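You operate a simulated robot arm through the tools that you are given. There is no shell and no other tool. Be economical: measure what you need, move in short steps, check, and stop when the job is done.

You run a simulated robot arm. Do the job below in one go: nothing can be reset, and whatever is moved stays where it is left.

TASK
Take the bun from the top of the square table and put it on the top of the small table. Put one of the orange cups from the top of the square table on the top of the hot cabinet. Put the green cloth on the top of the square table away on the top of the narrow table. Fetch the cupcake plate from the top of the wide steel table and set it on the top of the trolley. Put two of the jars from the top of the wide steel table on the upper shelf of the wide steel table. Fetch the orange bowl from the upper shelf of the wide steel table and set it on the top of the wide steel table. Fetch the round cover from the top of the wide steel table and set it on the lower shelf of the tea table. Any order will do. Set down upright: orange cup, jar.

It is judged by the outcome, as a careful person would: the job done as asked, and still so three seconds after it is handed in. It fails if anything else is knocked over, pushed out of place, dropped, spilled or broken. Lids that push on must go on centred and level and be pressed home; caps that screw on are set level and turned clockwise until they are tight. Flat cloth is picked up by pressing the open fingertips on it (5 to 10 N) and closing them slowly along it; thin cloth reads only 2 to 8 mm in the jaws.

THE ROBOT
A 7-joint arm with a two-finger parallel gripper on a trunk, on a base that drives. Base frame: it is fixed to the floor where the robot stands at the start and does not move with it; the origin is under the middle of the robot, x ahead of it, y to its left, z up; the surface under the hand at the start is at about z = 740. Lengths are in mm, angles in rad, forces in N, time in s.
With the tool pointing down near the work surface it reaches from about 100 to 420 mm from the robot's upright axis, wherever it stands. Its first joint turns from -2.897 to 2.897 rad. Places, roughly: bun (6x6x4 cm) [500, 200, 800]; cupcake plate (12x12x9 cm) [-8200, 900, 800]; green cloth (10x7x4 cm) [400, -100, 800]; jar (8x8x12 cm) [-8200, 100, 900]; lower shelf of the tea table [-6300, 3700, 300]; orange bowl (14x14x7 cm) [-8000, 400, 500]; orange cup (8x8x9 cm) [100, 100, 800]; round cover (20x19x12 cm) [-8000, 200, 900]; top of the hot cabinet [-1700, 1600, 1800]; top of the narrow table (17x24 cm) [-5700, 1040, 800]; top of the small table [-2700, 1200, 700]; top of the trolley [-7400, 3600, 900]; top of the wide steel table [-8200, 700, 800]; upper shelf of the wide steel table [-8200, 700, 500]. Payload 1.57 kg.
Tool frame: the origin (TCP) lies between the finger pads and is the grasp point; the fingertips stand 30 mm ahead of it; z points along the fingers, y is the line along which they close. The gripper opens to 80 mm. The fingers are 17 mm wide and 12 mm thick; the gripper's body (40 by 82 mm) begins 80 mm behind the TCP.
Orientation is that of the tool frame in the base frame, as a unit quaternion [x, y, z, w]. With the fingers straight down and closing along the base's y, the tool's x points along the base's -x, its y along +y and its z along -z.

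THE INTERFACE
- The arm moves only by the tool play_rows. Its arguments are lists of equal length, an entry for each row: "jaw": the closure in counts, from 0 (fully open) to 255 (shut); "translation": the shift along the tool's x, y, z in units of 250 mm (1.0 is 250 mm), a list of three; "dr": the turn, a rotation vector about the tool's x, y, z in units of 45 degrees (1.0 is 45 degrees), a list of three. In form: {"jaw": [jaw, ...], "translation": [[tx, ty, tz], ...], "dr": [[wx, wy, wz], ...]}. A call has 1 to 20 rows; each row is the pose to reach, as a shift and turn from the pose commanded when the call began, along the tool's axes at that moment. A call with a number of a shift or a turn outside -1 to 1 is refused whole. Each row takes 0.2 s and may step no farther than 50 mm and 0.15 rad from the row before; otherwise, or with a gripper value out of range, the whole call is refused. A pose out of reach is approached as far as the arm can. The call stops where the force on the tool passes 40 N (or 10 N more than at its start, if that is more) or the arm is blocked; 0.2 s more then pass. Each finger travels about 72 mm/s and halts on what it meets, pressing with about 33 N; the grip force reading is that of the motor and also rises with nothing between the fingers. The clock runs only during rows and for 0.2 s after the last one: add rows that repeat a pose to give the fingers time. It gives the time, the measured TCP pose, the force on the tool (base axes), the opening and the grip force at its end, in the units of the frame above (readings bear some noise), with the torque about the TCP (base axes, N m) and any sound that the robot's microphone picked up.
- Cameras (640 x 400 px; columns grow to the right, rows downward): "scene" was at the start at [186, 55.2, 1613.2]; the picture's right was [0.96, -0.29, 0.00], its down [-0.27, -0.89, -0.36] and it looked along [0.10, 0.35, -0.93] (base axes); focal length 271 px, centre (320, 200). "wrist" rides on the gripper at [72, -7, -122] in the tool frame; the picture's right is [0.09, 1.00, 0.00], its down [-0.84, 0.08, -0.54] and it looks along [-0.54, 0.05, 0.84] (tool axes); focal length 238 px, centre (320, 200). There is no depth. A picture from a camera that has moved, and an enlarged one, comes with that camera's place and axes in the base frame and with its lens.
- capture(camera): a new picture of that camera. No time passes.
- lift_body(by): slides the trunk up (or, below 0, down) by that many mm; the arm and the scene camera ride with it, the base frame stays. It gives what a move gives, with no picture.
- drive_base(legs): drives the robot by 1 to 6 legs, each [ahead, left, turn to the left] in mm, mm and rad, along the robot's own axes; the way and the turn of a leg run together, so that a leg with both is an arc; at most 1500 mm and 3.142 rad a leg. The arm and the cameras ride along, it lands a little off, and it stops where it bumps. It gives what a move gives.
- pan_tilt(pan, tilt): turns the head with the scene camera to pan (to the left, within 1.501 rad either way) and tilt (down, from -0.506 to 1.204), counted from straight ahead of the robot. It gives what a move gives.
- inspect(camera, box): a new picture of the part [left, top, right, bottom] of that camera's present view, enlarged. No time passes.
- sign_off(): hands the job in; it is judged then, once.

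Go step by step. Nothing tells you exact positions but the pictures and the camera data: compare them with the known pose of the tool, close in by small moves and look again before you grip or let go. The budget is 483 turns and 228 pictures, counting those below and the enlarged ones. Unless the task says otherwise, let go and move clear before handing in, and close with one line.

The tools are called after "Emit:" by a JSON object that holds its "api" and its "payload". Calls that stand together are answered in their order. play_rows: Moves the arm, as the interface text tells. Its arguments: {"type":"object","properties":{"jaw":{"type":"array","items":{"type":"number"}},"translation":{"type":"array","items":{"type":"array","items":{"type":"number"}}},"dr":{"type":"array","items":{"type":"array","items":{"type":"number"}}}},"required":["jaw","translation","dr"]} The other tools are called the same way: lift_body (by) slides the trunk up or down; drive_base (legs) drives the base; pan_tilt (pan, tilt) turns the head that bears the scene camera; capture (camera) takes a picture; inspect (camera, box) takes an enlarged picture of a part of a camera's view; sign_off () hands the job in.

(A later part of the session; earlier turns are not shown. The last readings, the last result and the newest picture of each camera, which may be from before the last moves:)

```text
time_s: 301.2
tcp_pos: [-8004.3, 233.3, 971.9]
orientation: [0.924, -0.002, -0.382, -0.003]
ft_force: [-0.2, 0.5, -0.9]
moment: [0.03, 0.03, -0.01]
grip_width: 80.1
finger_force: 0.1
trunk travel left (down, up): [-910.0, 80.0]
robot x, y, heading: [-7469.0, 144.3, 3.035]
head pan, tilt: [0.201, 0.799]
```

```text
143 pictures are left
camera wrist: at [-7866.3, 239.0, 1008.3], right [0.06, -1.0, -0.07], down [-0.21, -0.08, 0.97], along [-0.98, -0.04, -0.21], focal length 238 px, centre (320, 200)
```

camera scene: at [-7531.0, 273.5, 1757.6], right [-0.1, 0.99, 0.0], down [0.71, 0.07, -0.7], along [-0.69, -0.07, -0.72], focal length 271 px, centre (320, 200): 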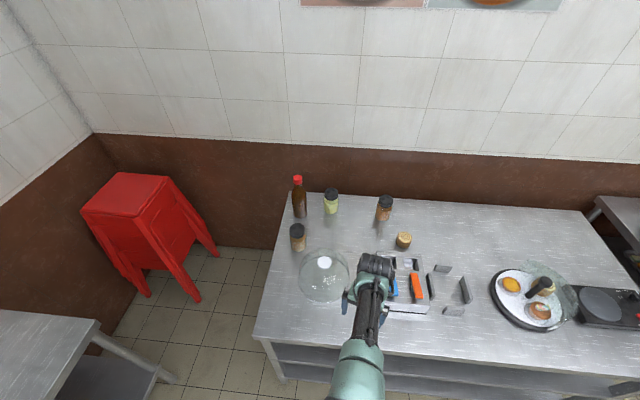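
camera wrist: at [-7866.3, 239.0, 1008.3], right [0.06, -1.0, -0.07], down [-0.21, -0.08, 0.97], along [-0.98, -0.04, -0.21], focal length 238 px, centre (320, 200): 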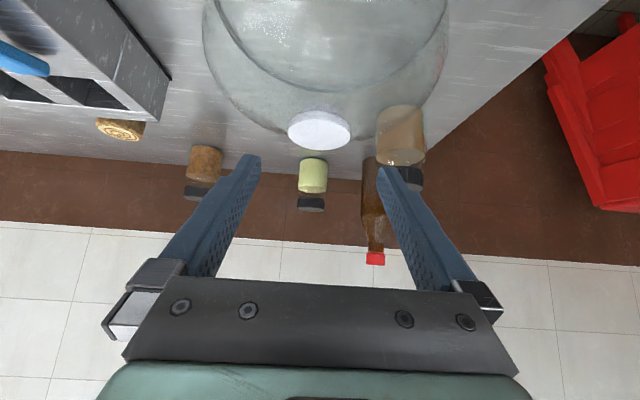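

Emit:
{"api": "lift_body", "payload": {"by": -60}}

Emit:
{"api": "play_rows", "payload": {"jaw": [0, 0], "translation": [[-0.047, -0.012, 0.047], [-0.09, -0.012, 0.093]], "dr": [[0, 0, 0], [0, 0, 0]]}}

Emit:
{"api": "capture", "payload": {"camera": "wrist"}}

Emit:
{"api": "inspect", "payload": {"camera": "scene", "box": [220, 180, 412, 300]}}

```text
time_s: 302.3
tcp_pos: [-8014.4, 236.6, 925.8]
orientation: [0.917, -0.004, -0.399, -0.006]
ft_force: [3.1, -1.2, 14.6]
moment: [-0.1, 0.24, 0.11]
grip_width: 79.7
finger_force: 0.2
trunk travel left (down, up): [-850.0, 140.0]
robot x, y, heading: [-7471.1, 149.2, 3.036]
head pan, tilt: [0.201, 0.799]
stopped: the force on the tool passed its limit at 45 N (the readings are from after the stop); the commanded pose is now the measured one
```

```text
time_s: 302.9
tcp_pos: [-8045.6, 240.7, 925.7]
orientation: [0.918, -0.004, -0.397, -0.006]
ft_force: [-2.2, 0.7, 10.8]
moment: [-0.05, 0.24, -0.06]
grip_width: 79.6
finger_force: 0.0
trunk travel left (down, up): [-850.0, 140.0]
robot x, y, heading: [-7470.2, 145.0, 3.038]
head pan, tilt: [0.201, 0.799]
```

```text
142 pictures are left
camera wrist: at [-7907.5, 243.1, 957.1], right [0.05, -1.0, -0.08], down [-0.18, -0.08, 0.98], along [-0.98, -0.04, -0.18], focal length 238 px, centre (320, 200)
```

wrist: 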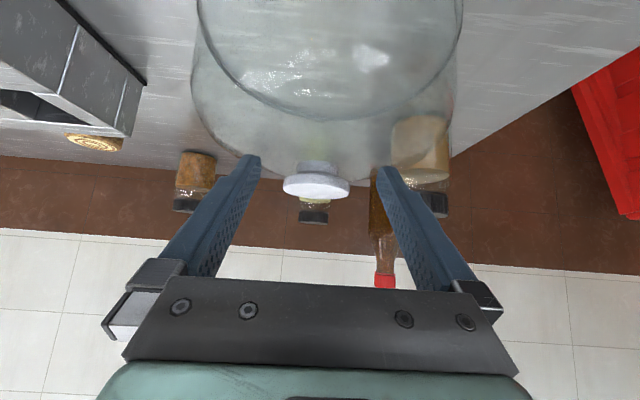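

```text
3.33 times, centred on (316, 240) of scene
camera zoom: at [-7717.9, 155.7, 1618.1], right [-0.1, 1.0, 0.0], down [0.71, 0.07, -0.7], along [-0.69, -0.07, -0.72], focal length 904 px, centre (333, 67)
```

zoom: 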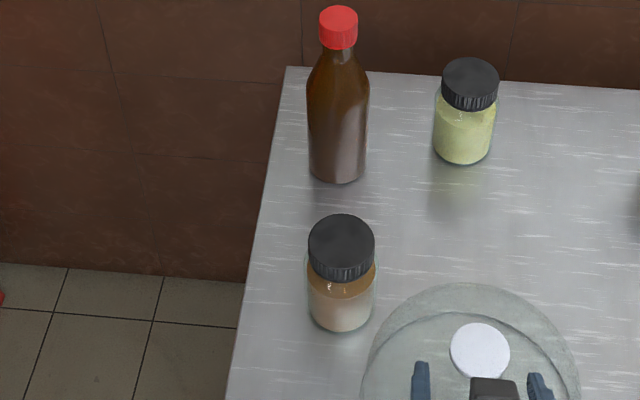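

The fingers touched the glass and pushed the cover back about 30 mm; knob now near (-8077,240). I raise a bit and look again.

Emit:
{"api": "lift_body", "payload": {"by": 12}}

Emit:
{"api": "inspect", "payload": {"camera": "wrist", "box": [224, 120, 416, 240]}}

Emit:
{"api": "pan_tilt", "payload": {"pan": 0.2, "tilt": 1.0}}

Emit:
{"api": "capture", "payload": {"camera": "scene"}}

```text
time_s: 303.5
tcp_pos: [-8043.2, 237.7, 933.6]
orientation: [0.92, -0.003, -0.393, -0.004]
ft_force: [0.1, -0.7, 0.0]
moment: [-0.02, -0.05, 0.01]
grip_width: 79.9
finger_force: 0.1
trunk travel left (down, up): [-862.0, 128.0]
robot x, y, heading: [-7466.6, 145.7, 3.041]
head pan, tilt: [0.201, 0.799]
```

```text
3.33 times, centred on (320, 180) of wrist
camera zoom: at [-7906.0, 242.3, 967.0], right [0.05, -1.0, -0.07], down [-0.19, -0.08, 0.98], along [-0.98, -0.04, -0.19], focal length 794 px, centre (320, 267)
```

zoom: 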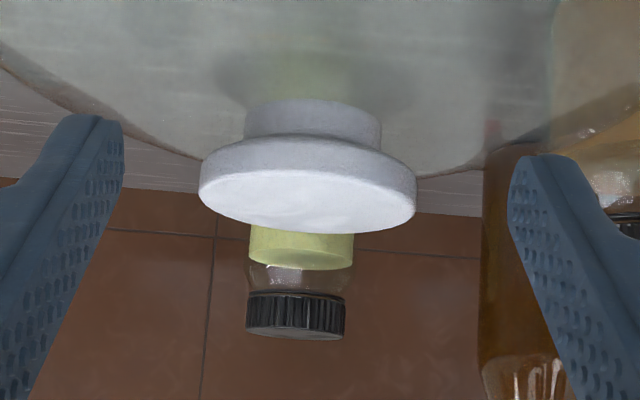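

```text
time_s: 304.2
tcp_pos: [-8044.7, 238.8, 934.9]
orientation: [0.919, -0.004, -0.395, -0.006]
ft_force: [0.0, 0.8, 0.1]
moment: [0.03, 0.02, -0.01]
grip_width: 80.0
finger_force: 0.0
trunk travel left (down, up): [-862.0, 128.0]
robot x, y, heading: [-7468.5, 145.2, 3.041]
head pan, tilt: [0.201, 1.0]
```

```text
139 pictures are left
camera scene: at [-7708.7, 156.9, 1614.7], right [-0.1, 1.0, 0.0], down [0.84, 0.08, -0.54], along [-0.54, -0.05, -0.84], focal length 271 px, centre (320, 200)
```

scene: 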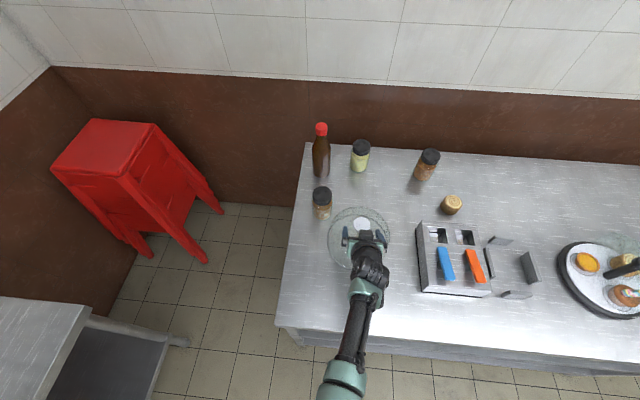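

Knob disc top is at about (-8081,239,915), thin with a narrower neck. I advance so that the fingertips straddle the disc, then close.

Emit:
{"api": "play_rows", "payload": {"jaw": [0, 0, 0], "translation": [[-0.02, 0, 0.035], [-0.032, 0, 0.07], [-0.032, 0, 0.082]], "dr": [[0, 0, 0], [0, 0, 0], [0, 0, 0]]}}

Emit:
{"api": "inspect", "payload": {"camera": "wrist", "box": [224, 120, 416, 240]}}

```text
time_s: 305.0
tcp_pos: [-8065.8, 239.5, 928.3]
orientation: [0.919, -0.004, -0.394, -0.006]
ft_force: [0.2, -0.6, 1.5]
moment: [-0.07, -0.01, 0.01]
grip_width: 79.8
finger_force: 0.1
trunk travel left (down, up): [-862.0, 128.0]
robot x, y, heading: [-7472.2, 143.3, 3.038]
head pan, tilt: [0.201, 1.0]
```

```text
3.33 times, centred on (320, 180) of wrist
camera zoom: at [-7928.3, 243.4, 959.5], right [0.05, -1.0, -0.07], down [-0.18, -0.08, 0.98], along [-0.98, -0.04, -0.19], focal length 794 px, centre (320, 267)
```

zoom: 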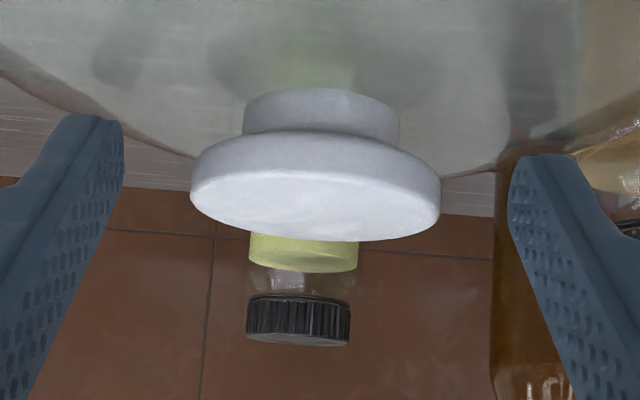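

Emit:
{"api": "play_rows", "payload": {"jaw": [40, 70, 100, 130, 160, 180, 180], "translation": [[0, 0, 0], [0, 0, 0], [0, 0, 0], [0, 0, 0], [0, 0, 0], [0, 0, 0], [0, 0, 0]], "dr": [[0, 0, 0], [0, 0, 0], [0, 0, 0], [0, 0, 0], [0, 0, 0], [0, 0, 0], [0, 0, 0]]}}

Emit:
{"api": "inspect", "payload": {"camera": "wrist", "box": [224, 120, 416, 240]}}

```text
time_s: 306.6
tcp_pos: [-8065.6, 239.1, 926.1]
orientation: [0.919, -0.004, -0.395, -0.006]
ft_force: [-0.1, 1.0, 2.0]
moment: [0.02, 0.05, 0.0]
grip_width: 48.8
finger_force: 33.1
trunk travel left (down, up): [-862.0, 128.0]
robot x, y, heading: [-7469.2, 142.6, 3.036]
head pan, tilt: [0.201, 1.0]
```

```text
3.33 times, centred on (320, 180) of wrist
camera zoom: at [-7928.2, 243.7, 959.4], right [0.05, -1.0, -0.07], down [-0.18, -0.08, 0.98], along [-0.98, -0.04, -0.19], focal length 794 px, centre (320, 267)
```

zoom: 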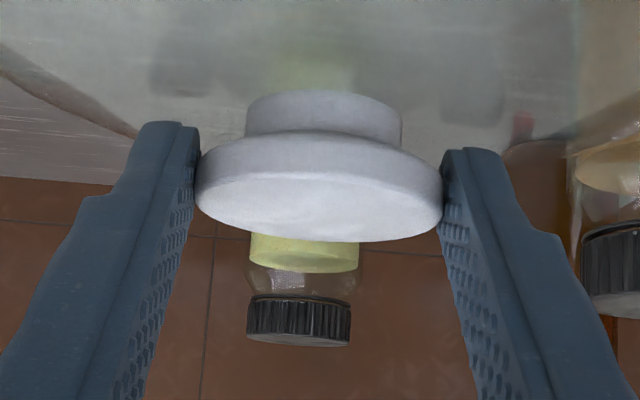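

The disc is gripped at 49 mm. I lift a little and check.

Emit:
{"api": "lift_body", "payload": {"by": 15}}

Emit:
{"api": "capture", "payload": {"camera": "wrist"}}

```text
time_s: 307.2
tcp_pos: [-8065.9, 239.8, 941.7]
orientation: [0.919, -0.003, -0.393, -0.005]
ft_force: [0.1, -0.2, -2.6]
moment: [-0.03, -0.06, -0.02]
grip_width: 48.5
finger_force: 33.1
trunk travel left (down, up): [-877.0, 113.0]
robot x, y, heading: [-7473.2, 144.9, 3.043]
head pan, tilt: [0.201, 1.0]
```

```text
136 pictures are left
camera wrist: at [-7928.1, 243.5, 974.0], right [0.05, -1.0, -0.07], down [-0.18, -0.08, 0.98], along [-0.98, -0.04, -0.19], focal length 238 px, centre (320, 200)
```

wrist: 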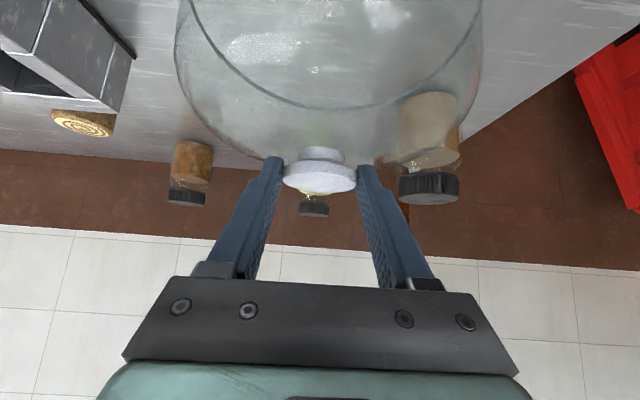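

The cover is held. I raise it fully, back off, and drive to the aisle before the tea table.

Emit:
{"api": "lift_body", "payload": {"by": 113}}

Emit:
{"api": "drive_base", "payload": {"legs": [[-480, 0, 0], [0, 0, -1.47], [870, 110, 0], [870, 110, 0], [820, 90, 0]]}}

Emit:
{"api": "pan_tilt", "payload": {"pan": -0.7, "tilt": 0.7}}

Emit:
{"api": "capture", "payload": {"camera": "scene"}}

Emit:
{"api": "capture", "payload": {"camera": "wrist"}}

```text
time_s: 308.7
tcp_pos: [-8065.3, 240.7, 1054.9]
orientation: [0.919, -0.003, -0.395, -0.005]
ft_force: [0.2, -0.3, -1.0]
moment: [0.01, 0.02, 0.01]
grip_width: 48.6
finger_force: 32.7
trunk travel left (down, up): [-990.0, 0.0]
robot x, y, heading: [-7472.1, 144.5, 3.041]
head pan, tilt: [0.201, 1.0]
```

```text
time_s: 327.7
tcp_pos: [-7155.6, 3292.2, 1054.3]
orientation: [0.672, -0.627, -0.286, -0.271]
ft_force: [-0.8, -0.9, -1.3]
moment: [0.0, -0.02, -0.03]
grip_width: 48.8
finger_force: 32.9
trunk travel left (down, up): [-990.0, 0.0]
robot x, y, heading: [-7206.2, 2688.0, 1.542]
head pan, tilt: [0.201, 1.0]
```

```text
time_s: 328.9
tcp_pos: [-7155.8, 3291.8, 1053.8]
orientation: [0.671, -0.628, -0.285, -0.272]
ft_force: [-0.1, 0.3, -1.9]
moment: [-0.02, 0.03, -0.01]
grip_width: 48.5
finger_force: 32.8
trunk travel left (down, up): [-990.0, 0.0]
robot x, y, heading: [-7205.5, 2692.1, 1.541]
head pan, tilt: [-0.7, 0.7]
```

```text
135 pictures are left
camera scene: at [-7145.2, 2926.0, 1765.8], right [0.75, -0.66, 0.0], down [-0.43, -0.48, -0.76], along [0.51, 0.57, -0.64], focal length 271 px, centre (320, 200)
```

scene: 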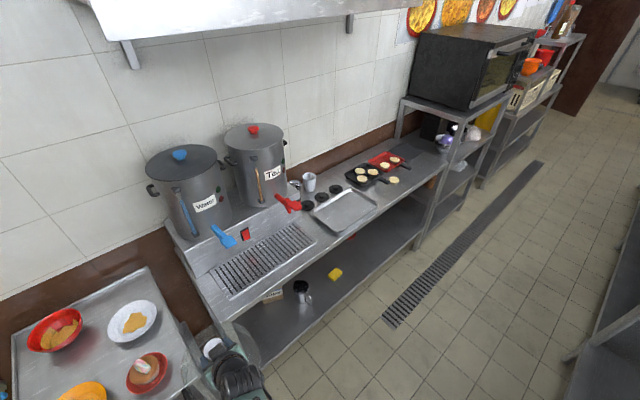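

```text
134 pictures are left
camera wrist: at [-7141.5, 3154.2, 1086.9], right [-0.99, -0.13, -0.07], down [-0.1, 0.18, 0.98], along [-0.11, 0.98, -0.19], focal length 238 px, centre (320, 200)
```

wrist: 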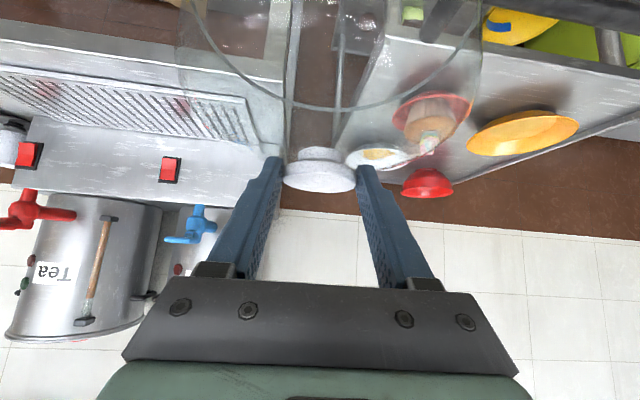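

I strafe right along the aisle to x≈-5950.

Emit:
{"api": "drive_base", "payload": {"legs": [[20, -630, 0], [20, -630, 0]]}}

Emit:
{"api": "pan_tilt", "payload": {"pan": 0.3, "tilt": 0.8}}

Emit:
{"api": "capture", "payload": {"camera": "scene"}}

```text
time_s: 335.6
tcp_pos: [-5872.2, 3285.8, 1055.1]
orientation: [0.666, -0.633, -0.283, -0.275]
ft_force: [0.2, -1.0, -1.3]
moment: [-0.03, 0.01, -0.01]
grip_width: 48.6
finger_force: 33.3
trunk travel left (down, up): [-990.0, 0.0]
robot x, y, heading: [-5932.1, 2685.5, 1.525]
head pan, tilt: [-0.7, 0.7]
```

```text
time_s: 336.9
tcp_pos: [-5872.0, 3286.8, 1055.3]
orientation: [0.666, -0.633, -0.284, -0.275]
ft_force: [0.4, 0.8, -0.8]
moment: [-0.01, 0.02, 0.03]
grip_width: 48.8
finger_force: 33.1
trunk travel left (down, up): [-990.0, 0.0]
robot x, y, heading: [-5930.1, 2686.2, 1.526]
head pan, tilt: [0.3, 0.799]
```

```text
133 pictures are left
camera scene: at [-5944.1, 2935.4, 1757.6], right [0.97, 0.25, 0.0], down [0.18, -0.69, -0.7], along [-0.18, 0.67, -0.72], focal length 271 px, centre (320, 200)
```

scene: 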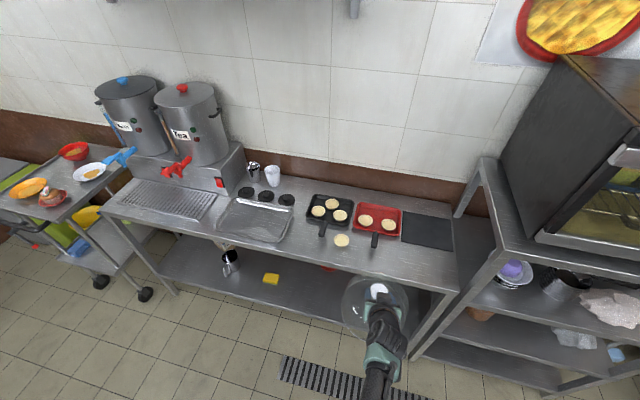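

Clear aisle. I lower the trunk so the cover is level with the lower shelf.

Emit:
{"api": "lift_body", "payload": {"by": -560}}

Emit:
{"api": "capture", "payload": {"camera": "wrist"}}

Emit:
{"api": "pan_tilt", "payload": {"pan": 0.2, "tilt": 0.8}}

Emit:
{"api": "capture", "payload": {"camera": "scene"}}

```text
refused: -560 is not a number from -400 to 400
```

```text
132 pictures are left
camera wrist: at [-5859.0, 3148.0, 1086.9], right [-0.99, -0.11, -0.07], down [-0.09, 0.18, 0.98], along [-0.1, 0.98, -0.19], focal length 238 px, centre (320, 200)
```

wrist: 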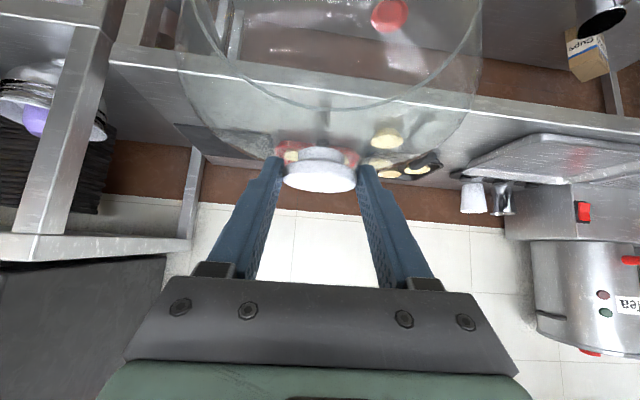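

```text
time_s: 337.6
tcp_pos: [-5872.8, 3285.6, 1054.4]
orientation: [0.666, -0.633, -0.284, -0.274]
ft_force: [0.7, -0.1, -1.1]
moment: [0.01, 0.02, 0.02]
grip_width: 48.6
finger_force: 32.8
trunk travel left (down, up): [-990.0, 0.0]
robot x, y, heading: [-5932.8, 2684.0, 1.526]
head pan, tilt: [0.201, 0.799]
```

```text
131 pictures are left
camera scene: at [-5936.5, 2937.0, 1757.6], right [0.99, 0.16, 0.0], down [0.11, -0.71, -0.7], along [-0.11, 0.69, -0.72], focal length 271 px, centre (320, 200)
```

scene: 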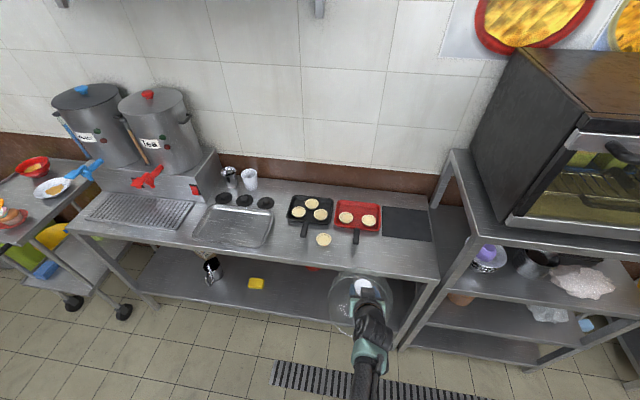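

Emit:
{"api": "lift_body", "payload": {"by": -300}}

Emit:
{"api": "lift_body", "payload": {"by": -260}}

Emit:
{"api": "capture", "payload": {"camera": "wrist"}}

Emit:
{"api": "capture", "payload": {"camera": "scene"}}

```text
time_s: 340.6
tcp_pos: [-5872.7, 3285.1, 755.1]
orientation: [0.667, -0.632, -0.284, -0.274]
ft_force: [0.7, -0.3, -1.5]
moment: [-0.02, 0.0, 0.0]
grip_width: 48.9
finger_force: 33.1
trunk travel left (down, up): [-690.0, 300.0]
robot x, y, heading: [-5934.6, 2686.0, 1.531]
head pan, tilt: [0.201, 0.799]
```

```text
time_s: 343.2
tcp_pos: [-5873.5, 3285.6, 494.4]
orientation: [0.666, -0.632, -0.285, -0.274]
ft_force: [0.3, -0.3, -1.8]
moment: [-0.02, 0.01, 0.0]
grip_width: 48.8
finger_force: 33.4
trunk travel left (down, up): [-430.0, 560.0]
robot x, y, heading: [-5929.1, 2685.9, 1.529]
head pan, tilt: [0.201, 0.799]
```

```text
130 pictures are left
camera wrist: at [-5859.2, 3147.9, 526.9], right [-0.99, -0.11, -0.07], down [-0.09, 0.18, 0.98], along [-0.1, 0.98, -0.19], focal length 238 px, centre (320, 200)
```

wrist: 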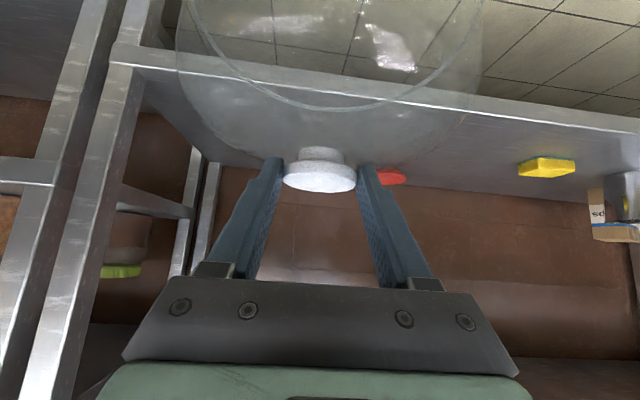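

```text
129 pictures are left
camera scene: at [-5936.5, 2936.9, 1197.6], right [0.99, 0.16, 0.0], down [0.11, -0.71, -0.7], along [-0.11, 0.69, -0.72], focal length 271 px, centre (320, 200)
```

scene: 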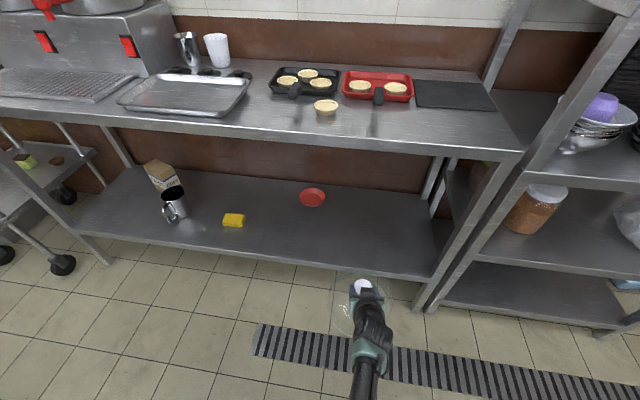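

The shelf (z≈300, front edge y≈3458) is free here. I drive in 310 mm.

Emit:
{"api": "drive_base", "payload": {"legs": [[160, 0, 0]]}}

Emit:
{"api": "capture", "payload": {"camera": "scene"}}

Emit:
{"api": "drive_base", "payload": {"legs": [[145, 0, 0]]}}

Emit:
{"api": "capture", "payload": {"camera": "wrist"}}

Emit:
{"api": "capture", "payload": {"camera": "scene"}}

```text
time_s: 344.7
tcp_pos: [-5864.8, 3446.0, 493.7]
orientation: [0.667, -0.632, -0.284, -0.273]
ft_force: [0.0, 0.0, -1.6]
moment: [-0.02, 0.0, 0.02]
grip_width: 48.7
finger_force: 32.3
trunk travel left (down, up): [-430.0, 560.0]
robot x, y, heading: [-5922.8, 2846.8, 1.528]
head pan, tilt: [0.201, 0.799]
```

```text
128 pictures are left
camera scene: at [-5929.5, 3096.9, 1197.5], right [0.99, 0.16, 0.0], down [0.11, -0.71, -0.7], along [-0.11, 0.69, -0.72], focal length 271 px, centre (320, 200)
```

scene: 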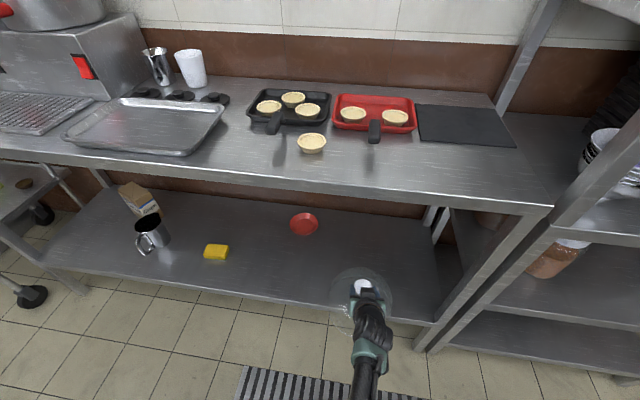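

```text
time_s: 346.0
tcp_pos: [-5864.4, 3589.7, 493.7]
orientation: [0.669, -0.63, -0.285, -0.272]
ft_force: [0.4, -0.3, -2.2]
moment: [-0.06, -0.02, -0.01]
grip_width: 48.8
finger_force: 33.5
trunk travel left (down, up): [-430.0, 560.0]
robot x, y, heading: [-5918.7, 2986.3, 1.535]
head pan, tilt: [0.201, 0.799]
```

```text
127 pictures are left
camera wrist: at [-5849.9, 3451.6, 526.6], right [-0.99, -0.12, -0.07], down [-0.09, 0.18, 0.98], along [-0.1, 0.98, -0.19], focal length 238 px, centre (320, 200)
```

wrist: 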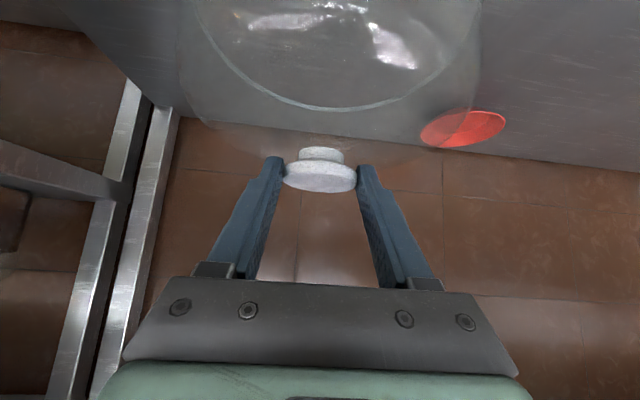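

```text
126 pictures are left
camera scene: at [-5925.6, 3240.5, 1197.4], right [0.99, 0.16, 0.0], down [0.12, -0.71, -0.7], along [-0.11, 0.69, -0.72], focal length 271 px, centre (320, 200)
```

scene: 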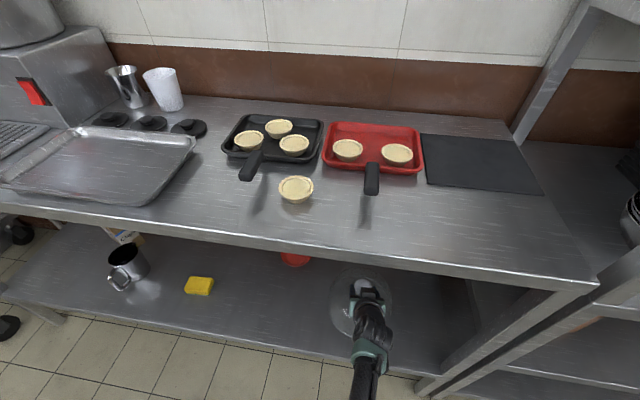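

Emit:
{"api": "lift_body", "payload": {"by": -45}}

Emit:
{"api": "capture", "payload": {"camera": "wrist"}}

Emit:
{"api": "lift_body", "payload": {"by": -5}}

Emit:
{"api": "lift_body", "payload": {"by": -3}}

```text
time_s: 346.9
tcp_pos: [-5863.7, 3590.8, 448.3]
orientation: [0.669, -0.631, -0.284, -0.272]
ft_force: [-0.5, -0.6, -0.6]
moment: [-0.04, -0.01, -0.01]
grip_width: 48.8
finger_force: 33.2
trunk travel left (down, up): [-385.0, 605.0]
robot x, y, heading: [-5918.6, 2988.0, 1.536]
head pan, tilt: [0.201, 0.799]
```

```text
125 pictures are left
camera wrist: at [-5849.9, 3451.4, 481.7], right [-0.99, -0.12, -0.07], down [-0.09, 0.18, 0.98], along [-0.1, 0.98, -0.19], focal length 238 px, centre (320, 200)
```

wrist: 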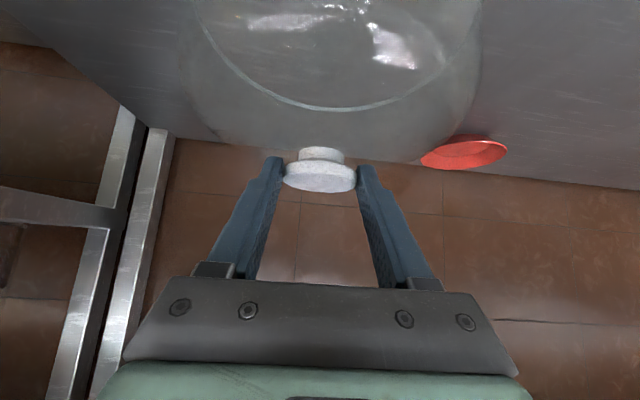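

```text
time_s: 347.4
tcp_pos: [-5864.3, 3590.0, 444.1]
orientation: [0.669, -0.63, -0.285, -0.272]
ft_force: [0.6, 0.1, -1.9]
moment: [-0.04, 0.02, -0.03]
grip_width: 48.7
finger_force: 33.2
trunk travel left (down, up): [-380.0, 610.0]
robot x, y, heading: [-5921.6, 2987.2, 1.532]
head pan, tilt: [0.201, 0.799]
```

```text
time_s: 347.9
tcp_pos: [-5864.4, 3590.3, 441.4]
orientation: [0.669, -0.631, -0.284, -0.272]
ft_force: [0.5, 0.9, -1.4]
moment: [-0.02, 0.05, 0.01]
grip_width: 49.0
finger_force: 33.0
trunk travel left (down, up): [-377.0, 613.0]
robot x, y, heading: [-5918.2, 2990.9, 1.535]
head pan, tilt: [0.201, 0.799]
```

Emit:
{"api": "lift_body", "payload": {"by": -3}}

Emit:
{"api": "lift_body", "payload": {"by": -3}}

Emit:
{"api": "lift_body", "payload": {"by": -2}}

```text
time_s: 348.5
tcp_pos: [-5864.3, 3589.6, 438.3]
orientation: [0.669, -0.631, -0.284, -0.272]
ft_force: [-0.1, 0.3, -1.5]
moment: [-0.02, 0.0, -0.02]
grip_width: 48.6
finger_force: 33.0
trunk travel left (down, up): [-374.0, 616.0]
robot x, y, heading: [-5917.4, 2988.2, 1.535]
head pan, tilt: [0.201, 0.799]
```

```text
time_s: 349.0
tcp_pos: [-5863.7, 3589.7, 434.9]
orientation: [0.669, -0.631, -0.284, -0.272]
ft_force: [-0.8, -0.8, -1.8]
moment: [0.0, -0.04, 0.01]
grip_width: 48.6
finger_force: 33.2
trunk travel left (down, up): [-371.0, 619.0]
robot x, y, heading: [-5918.6, 2989.5, 1.532]
head pan, tilt: [0.201, 0.799]
```

```text
time_s: 349.5
tcp_pos: [-5864.2, 3590.5, 432.4]
orientation: [0.669, -0.631, -0.284, -0.272]
ft_force: [0.2, 0.4, -2.1]
moment: [-0.02, -0.02, -0.02]
grip_width: 48.6
finger_force: 32.5
trunk travel left (down, up): [-369.0, 621.0]
robot x, y, heading: [-5920.0, 2987.9, 1.536]
head pan, tilt: [0.201, 0.799]
```

Emit:
{"api": "lift_body", "payload": {"by": -3}}

Emit:
{"api": "lift_body", "payload": {"by": -3}}

Emit:
{"api": "lift_body", "payload": {"by": -2}}

Emit:
{"api": "capture", "payload": {"camera": "wrist"}}

```text
time_s: 350.0
tcp_pos: [-5863.6, 3590.8, 430.9]
orientation: [0.669, -0.63, -0.285, -0.272]
ft_force: [0.4, 0.3, -1.7]
moment: [-0.02, 0.01, 0.02]
grip_width: 48.6
finger_force: 33.2
trunk travel left (down, up): [-366.0, 624.0]
robot x, y, heading: [-5915.1, 2986.4, 1.536]
head pan, tilt: [0.201, 0.799]
```

```text
time_s: 350.6
tcp_pos: [-5863.4, 3591.5, 427.7]
orientation: [0.669, -0.629, -0.285, -0.274]
ft_force: [-0.2, 0.4, -0.1]
moment: [0.1, -0.17, 0.05]
grip_width: 49.0
finger_force: 32.8
trunk travel left (down, up): [-363.0, 627.0]
robot x, y, heading: [-5916.1, 2989.6, 1.534]
head pan, tilt: [0.201, 0.799]
```

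```text
time_s: 351.1
tcp_pos: [-5863.9, 3589.5, 426.0]
orientation: [0.669, -0.629, -0.286, -0.274]
ft_force: [-2.0, -0.6, 8.1]
moment: [-0.08, -0.02, 0.14]
grip_width: 48.7
finger_force: 33.3
trunk travel left (down, up): [-361.0, 629.0]
robot x, y, heading: [-5917.7, 2984.7, 1.54]
head pan, tilt: [0.201, 0.799]
```

```text
124 pictures are left
camera wrist: at [-5850.1, 3452.4, 459.2], right [-0.99, -0.12, -0.07], down [-0.09, 0.17, 0.98], along [-0.1, 0.98, -0.18], focal length 238 px, centre (320, 200)
```

wrist: 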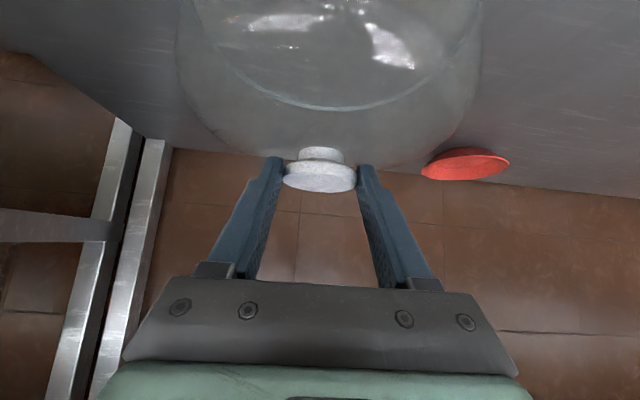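

Contact. I release, raise slightly, and back out.

Emit:
{"api": "play_rows", "payload": {"jaw": [150, 120, 90, 60, 30, 0, 0], "translation": [[0, 0, 0], [0, 0, 0], [0, 0, 0], [0, 0, 0], [0, 0, 0], [0, 0, 0], [0, 0, 0]], "dr": [[0, 0, 0], [0, 0, 0], [0, 0, 0], [0, 0, 0], [0, 0, 0], [0, 0, 0], [0, 0, 0]]}}

Emit:
{"api": "lift_body", "payload": {"by": 25}}

Emit:
{"api": "drive_base", "payload": {"legs": [[-320, 0, 0]]}}

Emit:
{"api": "capture", "payload": {"camera": "wrist"}}

```text
time_s: 352.7
tcp_pos: [-5864.2, 3589.4, 427.5]
orientation: [0.668, -0.63, -0.285, -0.274]
ft_force: [4.5, 0.4, 12.1]
moment: [0.14, 0.4, -0.19]
grip_width: 76.7
finger_force: 0.0
trunk travel left (down, up): [-361.0, 629.0]
robot x, y, heading: [-5921.9, 2990.5, 1.532]
head pan, tilt: [0.201, 0.799]
```

```text
time_s: 353.4
tcp_pos: [-5864.0, 3588.8, 449.7]
orientation: [0.669, -0.631, -0.284, -0.272]
ft_force: [-0.3, 0.4, -0.4]
moment: [0.01, -0.03, -0.01]
grip_width: 79.8
finger_force: 0.0
trunk travel left (down, up): [-386.0, 604.0]
robot x, y, heading: [-5919.5, 2991.8, 1.531]
head pan, tilt: [0.201, 0.799]
```

```text
time_s: 355.5
tcp_pos: [-5880.7, 3272.6, 450.1]
orientation: [0.671, -0.627, -0.286, -0.272]
ft_force: [-0.2, 0.2, 0.6]
moment: [-0.01, 0.0, 0.02]
grip_width: 80.1
finger_force: 0.1
trunk travel left (down, up): [-386.0, 604.0]
robot x, y, heading: [-5927.3, 2671.6, 1.546]
head pan, tilt: [0.201, 0.799]
```

```text
123 pictures are left
camera wrist: at [-5863.8, 3134.6, 482.9], right [-0.99, -0.13, -0.07], down [-0.1, 0.18, 0.98], along [-0.11, 0.98, -0.19], focal length 238 px, centre (320, 200)
```

wrist: 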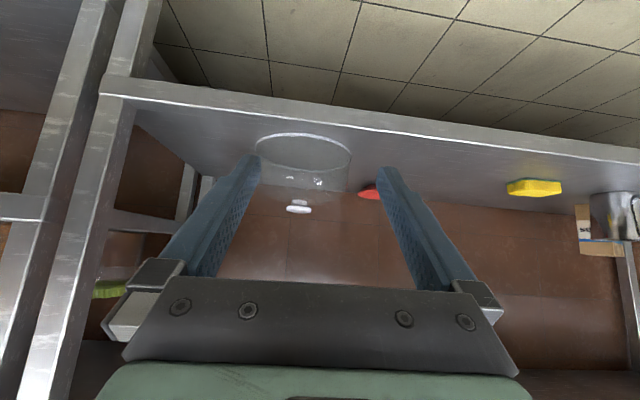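

The cover stands on the tea table's lower shelf. I raise and return to the steel table for the jars.

Emit:
{"api": "lift_body", "payload": {"by": 400}}

Emit:
{"api": "drive_base", "payload": {"legs": [[0, 640, 0], [0, 640, 0], [-1200, -40, 0], [-1150, -40, 0], [0, 0, 1.6]]}}

Emit:
{"api": "pan_tilt", "payload": {"pan": 0, "tilt": 0.6}}

Emit:
{"api": "capture", "payload": {"camera": "scene"}}

```text
time_s: 359.3
tcp_pos: [-5878.1, 3272.3, 850.0]
orientation: [0.671, -0.628, -0.285, -0.271]
ft_force: [0.5, 0.2, 0.2]
moment: [0.0, -0.01, 0.03]
grip_width: 80.1
finger_force: 0.1
trunk travel left (down, up): [-786.0, 204.0]
robot x, y, heading: [-5926.3, 2671.5, 1.544]
head pan, tilt: [0.201, 0.799]
```

```text
time_s: 381.2
tcp_pos: [-7812.3, 353.4, 849.9]
orientation: [0.917, 0.053, -0.394, 0.02]
ft_force: [0.1, -0.7, 0.0]
moment: [0.04, -0.03, -0.02]
grip_width: 80.0
finger_force: 0.1
trunk travel left (down, up): [-786.0, 204.0]
robot x, y, heading: [-7209.3, 335.4, -3.122]
head pan, tilt: [0.201, 0.799]
```

```text
time_s: 381.9
tcp_pos: [-7812.7, 355.7, 850.8]
orientation: [0.918, 0.052, -0.394, 0.019]
ft_force: [0.0, -0.8, -0.2]
moment: [0.03, 0.02, -0.02]
grip_width: 80.0
finger_force: 0.0
trunk travel left (down, up): [-786.0, 204.0]
robot x, y, heading: [-7211.1, 331.6, -3.125]
head pan, tilt: [0.0, 0.6]
```

```text
122 pictures are left
camera scene: at [-7468.3, 329.4, 1570.4], right [-0.02, 1.0, 0.0], down [0.57, 0.01, -0.82], along [-0.82, -0.02, -0.57], focal length 271 px, centre (320, 200)
```

scene: 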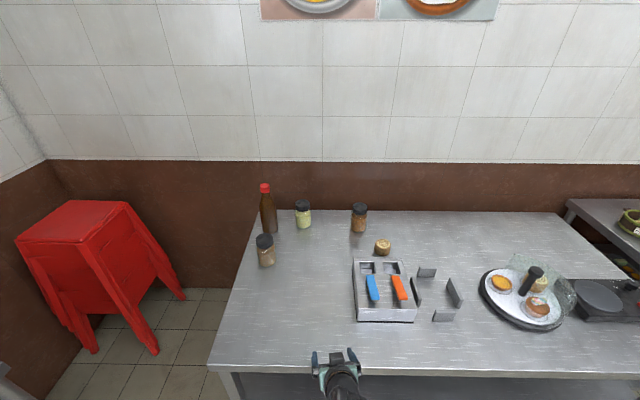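

The top is as expected. I back off and lower the trunk to look at the upper shelf.

Emit:
{"api": "drive_base", "payload": {"legs": [[-230, 0, 0]]}}

Emit:
{"api": "lift_body", "payload": {"by": -400}}

Emit:
{"api": "lift_body", "payload": {"by": -170}}

Emit:
{"api": "pan_tilt", "payload": {"pan": 0, "tilt": 0.5}}

Emit:
{"api": "capture", "payload": {"camera": "scene"}}

Emit:
{"api": "capture", "payload": {"camera": "wrist"}}

```text
time_s: 383.6
tcp_pos: [-7582.0, 359.5, 851.1]
orientation: [0.917, 0.051, -0.394, 0.018]
ft_force: [0.2, 0.6, 0.1]
moment: [0.0, 0.0, -0.01]
grip_width: 79.9
finger_force: 0.0
trunk travel left (down, up): [-786.0, 204.0]
robot x, y, heading: [-6978.6, 340.7, -3.124]
head pan, tilt: [0.0, 0.6]
```

```text
time_s: 387.5
tcp_pos: [-7582.2, 359.3, 450.7]
orientation: [0.918, 0.052, -0.394, 0.019]
ft_force: [0.5, -0.2, 0.0]
moment: [0.02, -0.01, -0.02]
grip_width: 80.2
finger_force: 0.2
trunk travel left (down, up): [-386.0, 604.0]
robot x, y, heading: [-6979.2, 339.6, -3.126]
head pan, tilt: [0.0, 0.6]
```

```text
time_s: 389.4
tcp_pos: [-7582.3, 359.9, 279.8]
orientation: [0.917, 0.052, -0.395, 0.019]
ft_force: [0.3, -0.4, 1.2]
moment: [0.01, 0.01, -0.03]
grip_width: 80.1
finger_force: 0.0
trunk travel left (down, up): [-216.0, 774.0]
robot x, y, heading: [-6978.5, 340.3, -3.126]
head pan, tilt: [0.0, 0.6]
```

```text
time_s: 390.1
tcp_pos: [-7581.8, 360.4, 279.9]
orientation: [0.918, 0.051, -0.393, 0.018]
ft_force: [-0.8, -0.2, 0.1]
moment: [0.02, 0.01, -0.01]
grip_width: 80.0
finger_force: 0.0
trunk travel left (down, up): [-216.0, 774.0]
robot x, y, heading: [-6978.7, 338.4, -3.124]
head pan, tilt: [0.0, 0.499]
```

```text
121 pictures are left
camera scene: at [-7239.7, 333.9, 1009.5], right [-0.02, 1.0, 0.0], down [0.48, 0.01, -0.88], along [-0.88, -0.01, -0.48], focal length 271 px, centre (320, 200)
```

scene: 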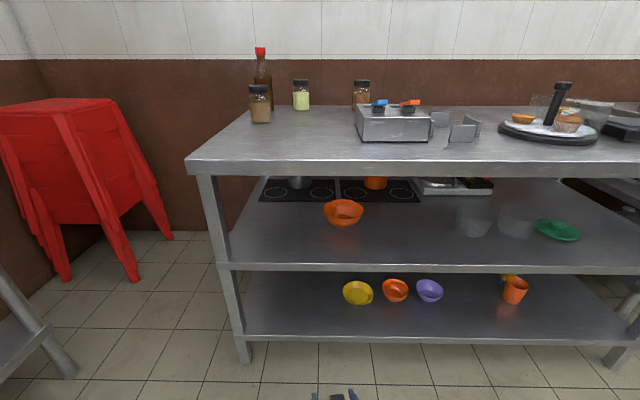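

```text
120 pictures are left
camera wrist: at [-7445.4, 380.0, 312.8], right [0.17, -0.98, -0.07], down [-0.17, -0.1, 0.98], along [-0.97, -0.16, -0.19], focal length 238 px, centre (320, 200)
```

wrist: 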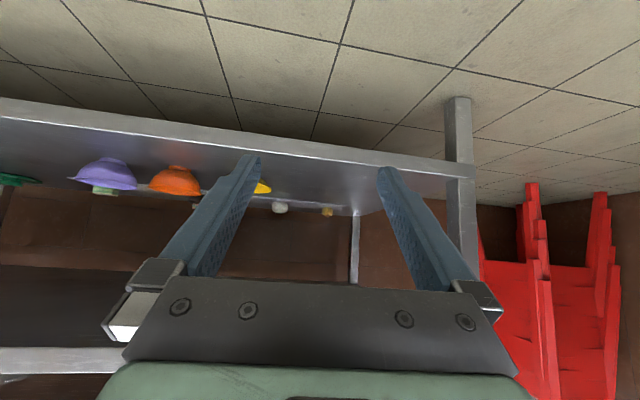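

The orange bowl is on the upper shelf. I zoom in.

Emit:
{"api": "inspect", "payload": {"camera": "scene", "box": [240, 150, 432, 270]}}

Emit:
{"api": "inspect", "payload": {"camera": "scene", "box": [400, 150, 640, 300]}}

```text
3.33 times, centred on (336, 210) of scene
camera zoom: at [-7239.7, 333.9, 1009.5], right [-0.02, 1.0, 0.0], down [0.48, 0.01, -0.88], along [-0.88, -0.01, -0.48], focal length 904 px, centre (267, 167)
```

zoom: 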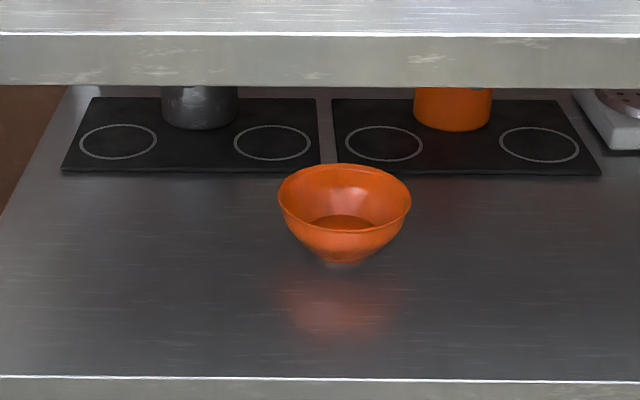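

```text
2.67 times, centred on (520, 225) of scene
camera zoom: at [-7239.7, 333.9, 1009.5], right [-0.02, 1.0, 0.0], down [0.48, 0.01, -0.88], along [-0.88, -0.01, -0.48], focal length 723 px, centre (-213, 133)
```

zoom: 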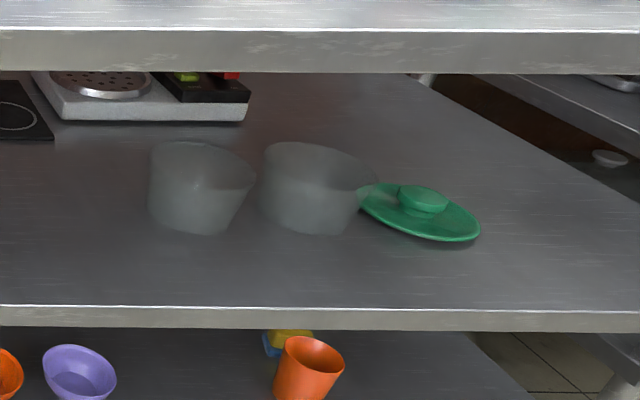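

The bowl is at about (-7978,399), rim z≈574, 180 mm in from the edge. I plan to hook it with closed fingers and slide it nearer to the edge, then pinch its front wall. First I raise to shelf height with a flatter tilt.

Emit:
{"api": "lift_body", "payload": {"by": 300}}

Emit:
{"api": "play_rows", "payload": {"jaw": [80, 160, 255, 255], "translation": [[0, -0.05, 0], [0, -0.1, 0], [0, -0.14, 0], [0, -0.14, 0]], "dr": [[0, -0.1, 0], [0, -0.2, 0], [0, -0.29, 0], [0, -0.29, 0]]}}

Emit:
{"api": "capture", "payload": {"camera": "wrist"}}

```text
time_s: 393.1
tcp_pos: [-7583.0, 359.3, 580.4]
orientation: [0.918, 0.051, -0.392, 0.019]
ft_force: [-0.2, 0.0, 0.2]
moment: [0.0, -0.02, 0.0]
grip_width: 80.0
finger_force: 0.1
trunk travel left (down, up): [-516.0, 474.0]
robot x, y, heading: [-6978.8, 332.0, -3.125]
head pan, tilt: [0.0, 0.499]
```

```text
time_s: 394.1
tcp_pos: [-7585.0, 394.1, 580.0]
orientation: [0.867, 0.049, -0.495, 0.025]
ft_force: [-0.7, 0.5, -0.1]
moment: [0.04, -0.02, 0.01]
grip_width: 0.0
finger_force: 21.4
trunk travel left (down, up): [-516.0, 474.0]
robot x, y, heading: [-6980.9, 336.6, -3.122]
head pan, tilt: [0.0, 0.499]
```

```text
117 pictures are left
camera wrist: at [-7445.6, 415.8, 581.1], right [0.15, -0.98, -0.09], down [0.05, -0.08, 1.0], along [-0.99, -0.16, 0.04], focal length 238 px, centre (320, 200)
```

wrist: 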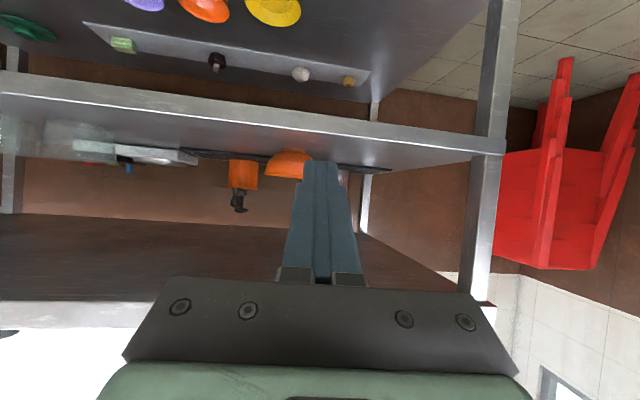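

Emit:
{"api": "lift_body", "payload": {"by": 26}}

Emit:
{"api": "drive_base", "payload": {"legs": [[240, -14, 0]]}}

Emit:
{"api": "capture", "payload": {"camera": "wrist"}}

Emit:
{"api": "pan_tilt", "payload": {"pan": 0, "tilt": 0.9}}

Emit:
{"api": "capture", "payload": {"camera": "scene"}}

```text
time_s: 394.8
tcp_pos: [-7585.4, 394.3, 606.6]
orientation: [0.867, 0.05, -0.496, 0.025]
ft_force: [-0.3, 0.5, -0.2]
moment: [0.0, -0.05, 0.01]
grip_width: 0.0
finger_force: 21.3
trunk travel left (down, up): [-542.0, 448.0]
robot x, y, heading: [-6977.4, 337.7, -3.122]
head pan, tilt: [0.0, 0.499]
```

```text
time_s: 396.5
tcp_pos: [-7820.1, 399.6, 607.1]
orientation: [0.867, 0.051, -0.496, 0.026]
ft_force: [-0.2, -0.5, -0.5]
moment: [0.0, -0.01, 0.0]
grip_width: 0.0
finger_force: 21.2
trunk travel left (down, up): [-542.0, 448.0]
robot x, y, heading: [-7212.5, 349.6, -3.116]
head pan, tilt: [0.0, 0.499]
```

```text
116 pictures are left
camera wrist: at [-7680.3, 422.3, 606.8], right [0.16, -0.98, -0.09], down [0.05, -0.08, 1.0], along [-0.99, -0.17, 0.04], focal length 238 px, centre (320, 200)
```

wrist: 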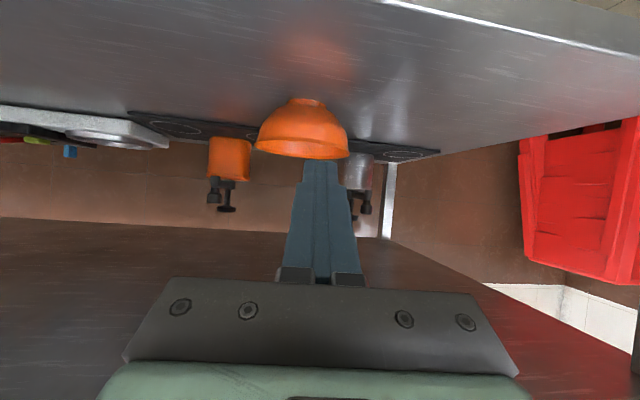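

```text
time_s: 397.4
tcp_pos: [-7818.9, 400.9, 606.8]
orientation: [0.866, 0.052, -0.496, 0.026]
ft_force: [-1.2, -0.6, -0.7]
moment: [0.05, -0.01, 0.0]
grip_width: 0.2
finger_force: 21.7
trunk travel left (down, up): [-542.0, 448.0]
robot x, y, heading: [-7212.7, 342.3, -3.123]
head pan, tilt: [0.0, 0.901]
```

```text
115 pictures are left
camera scene: at [-7458.3, 342.3, 1301.8], right [-0.02, 1.0, 0.0], down [0.78, 0.02, -0.62], along [-0.62, -0.01, -0.78], focal length 271 px, centre (320, 200)
```

scene: 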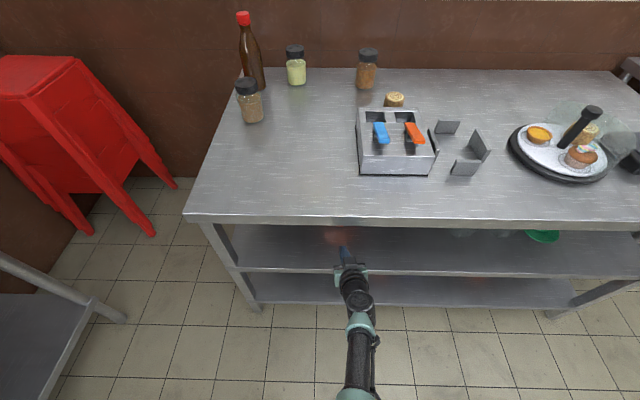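

Aligned with the bowl. I drive in 110 mm above the rim, then lower the tips into the bowl.

Emit:
{"api": "drive_base", "payload": {"legs": [[112, 0, 0]]}}

Emit:
{"api": "capture", "payload": {"camera": "wrist"}}

```text
time_s: 398.6
tcp_pos: [-7932.4, 397.8, 606.6]
orientation: [0.867, 0.052, -0.495, 0.026]
ft_force: [0.3, 0.7, 0.1]
moment: [0.0, 0.03, 0.03]
grip_width: 0.0
finger_force: 21.0
trunk travel left (down, up): [-542.0, 448.0]
robot x, y, heading: [-7325.1, 345.9, -3.117]
head pan, tilt: [0.0, 0.901]
```

```text
114 pictures are left
camera wrist: at [-7791.5, 419.6, 606.7], right [0.16, -0.98, -0.09], down [0.05, -0.08, 1.0], along [-0.99, -0.17, 0.04], focal length 238 px, centre (320, 200)
```

wrist: 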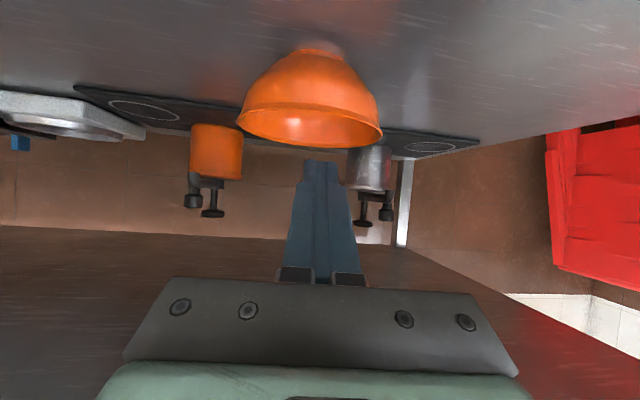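

Emit:
{"api": "drive_base", "payload": {"legs": [[20, 0, 0]]}}

Emit:
{"api": "lift_body", "payload": {"by": -45}}

Emit:
{"api": "capture", "payload": {"camera": "wrist"}}

```text
time_s: 399.4
tcp_pos: [-7951.5, 396.8, 605.9]
orientation: [0.867, 0.052, -0.495, 0.027]
ft_force: [-1.2, 0.5, 0.5]
moment: [0.01, 0.01, 0.02]
grip_width: 0.0
finger_force: 21.9
trunk travel left (down, up): [-542.0, 448.0]
robot x, y, heading: [-7343.6, 346.4, -3.112]
head pan, tilt: [0.0, 0.901]
```

```text
time_s: 400.3
tcp_pos: [-7951.4, 397.2, 560.9]
orientation: [0.866, 0.052, -0.496, 0.026]
ft_force: [-1.1, 0.6, 0.1]
moment: [-0.01, 0.02, -0.01]
grip_width: 0.0
finger_force: 20.7
trunk travel left (down, up): [-497.0, 493.0]
robot x, y, heading: [-7346.8, 340.3, -3.119]
head pan, tilt: [0.0, 0.901]
```

```text
113 pictures are left
camera wrist: at [-7811.6, 419.2, 562.1], right [0.16, -0.98, -0.09], down [0.05, -0.08, 1.0], along [-0.99, -0.17, 0.04], focal length 238 px, centre (320, 200)
```

wrist: 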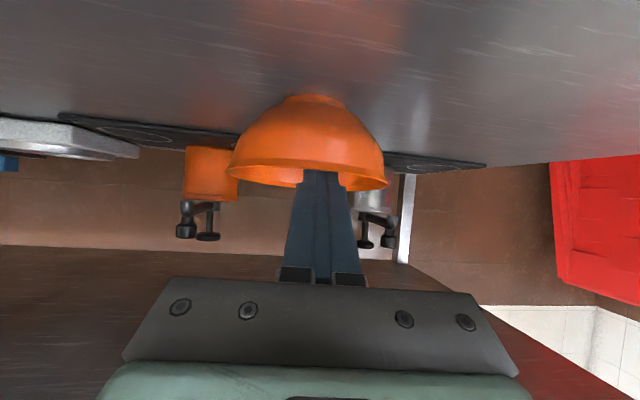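

The fingers are inside the bowl. I drag it slowly toward the edge.

Emit:
{"api": "drive_base", "payload": {"legs": [[-90, 0, 0]]}}

Emit:
{"api": "capture", "payload": {"camera": "wrist"}}

```text
time_s: 401.4
tcp_pos: [-7859.4, 398.7, 562.2]
orientation: [0.866, 0.053, -0.497, 0.027]
ft_force: [0.2, 1.2, 0.4]
moment: [-0.02, -0.02, 0.03]
grip_width: 0.0
finger_force: 21.5
trunk travel left (down, up): [-497.0, 493.0]
robot x, y, heading: [-7254.4, 346.6, -3.123]
head pan, tilt: [0.0, 0.901]
```

```text
112 pictures are left
camera wrist: at [-7720.1, 420.7, 562.5], right [0.16, -0.98, -0.09], down [0.05, -0.08, 1.0], along [-0.99, -0.17, 0.04], focal length 238 px, centre (320, 200)
```

wrist: 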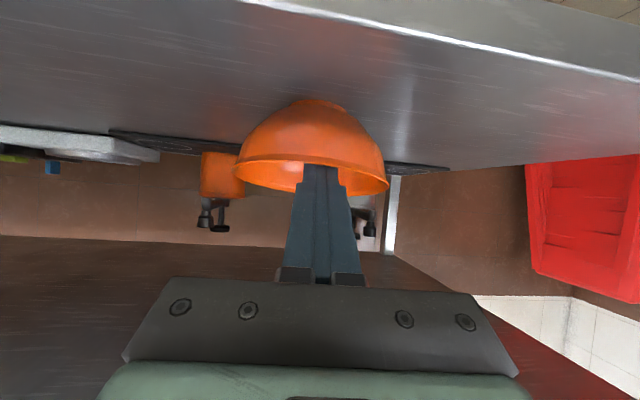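

Emit:
{"api": "drive_base", "payload": {"legs": [[-42, 0, 0]]}}

Emit:
{"api": "capture", "payload": {"camera": "wrist"}}

```text
time_s: 402.3
tcp_pos: [-7817.0, 399.3, 562.1]
orientation: [0.866, 0.053, -0.496, 0.027]
ft_force: [-0.2, 0.0, 0.3]
moment: [-0.01, 0.0, 0.01]
grip_width: 0.0
finger_force: 21.6
trunk travel left (down, up): [-497.0, 493.0]
robot x, y, heading: [-7212.3, 348.4, -3.116]
head pan, tilt: [0.0, 0.901]
```

```text
111 pictures are left
camera wrist: at [-7677.6, 421.9, 562.5], right [0.16, -0.98, -0.09], down [0.05, -0.08, 1.0], along [-0.99, -0.17, 0.04], focal length 238 px, centre (320, 200)
```

wrist: 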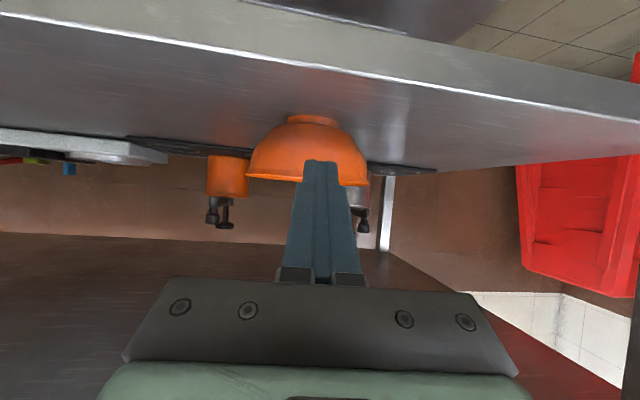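

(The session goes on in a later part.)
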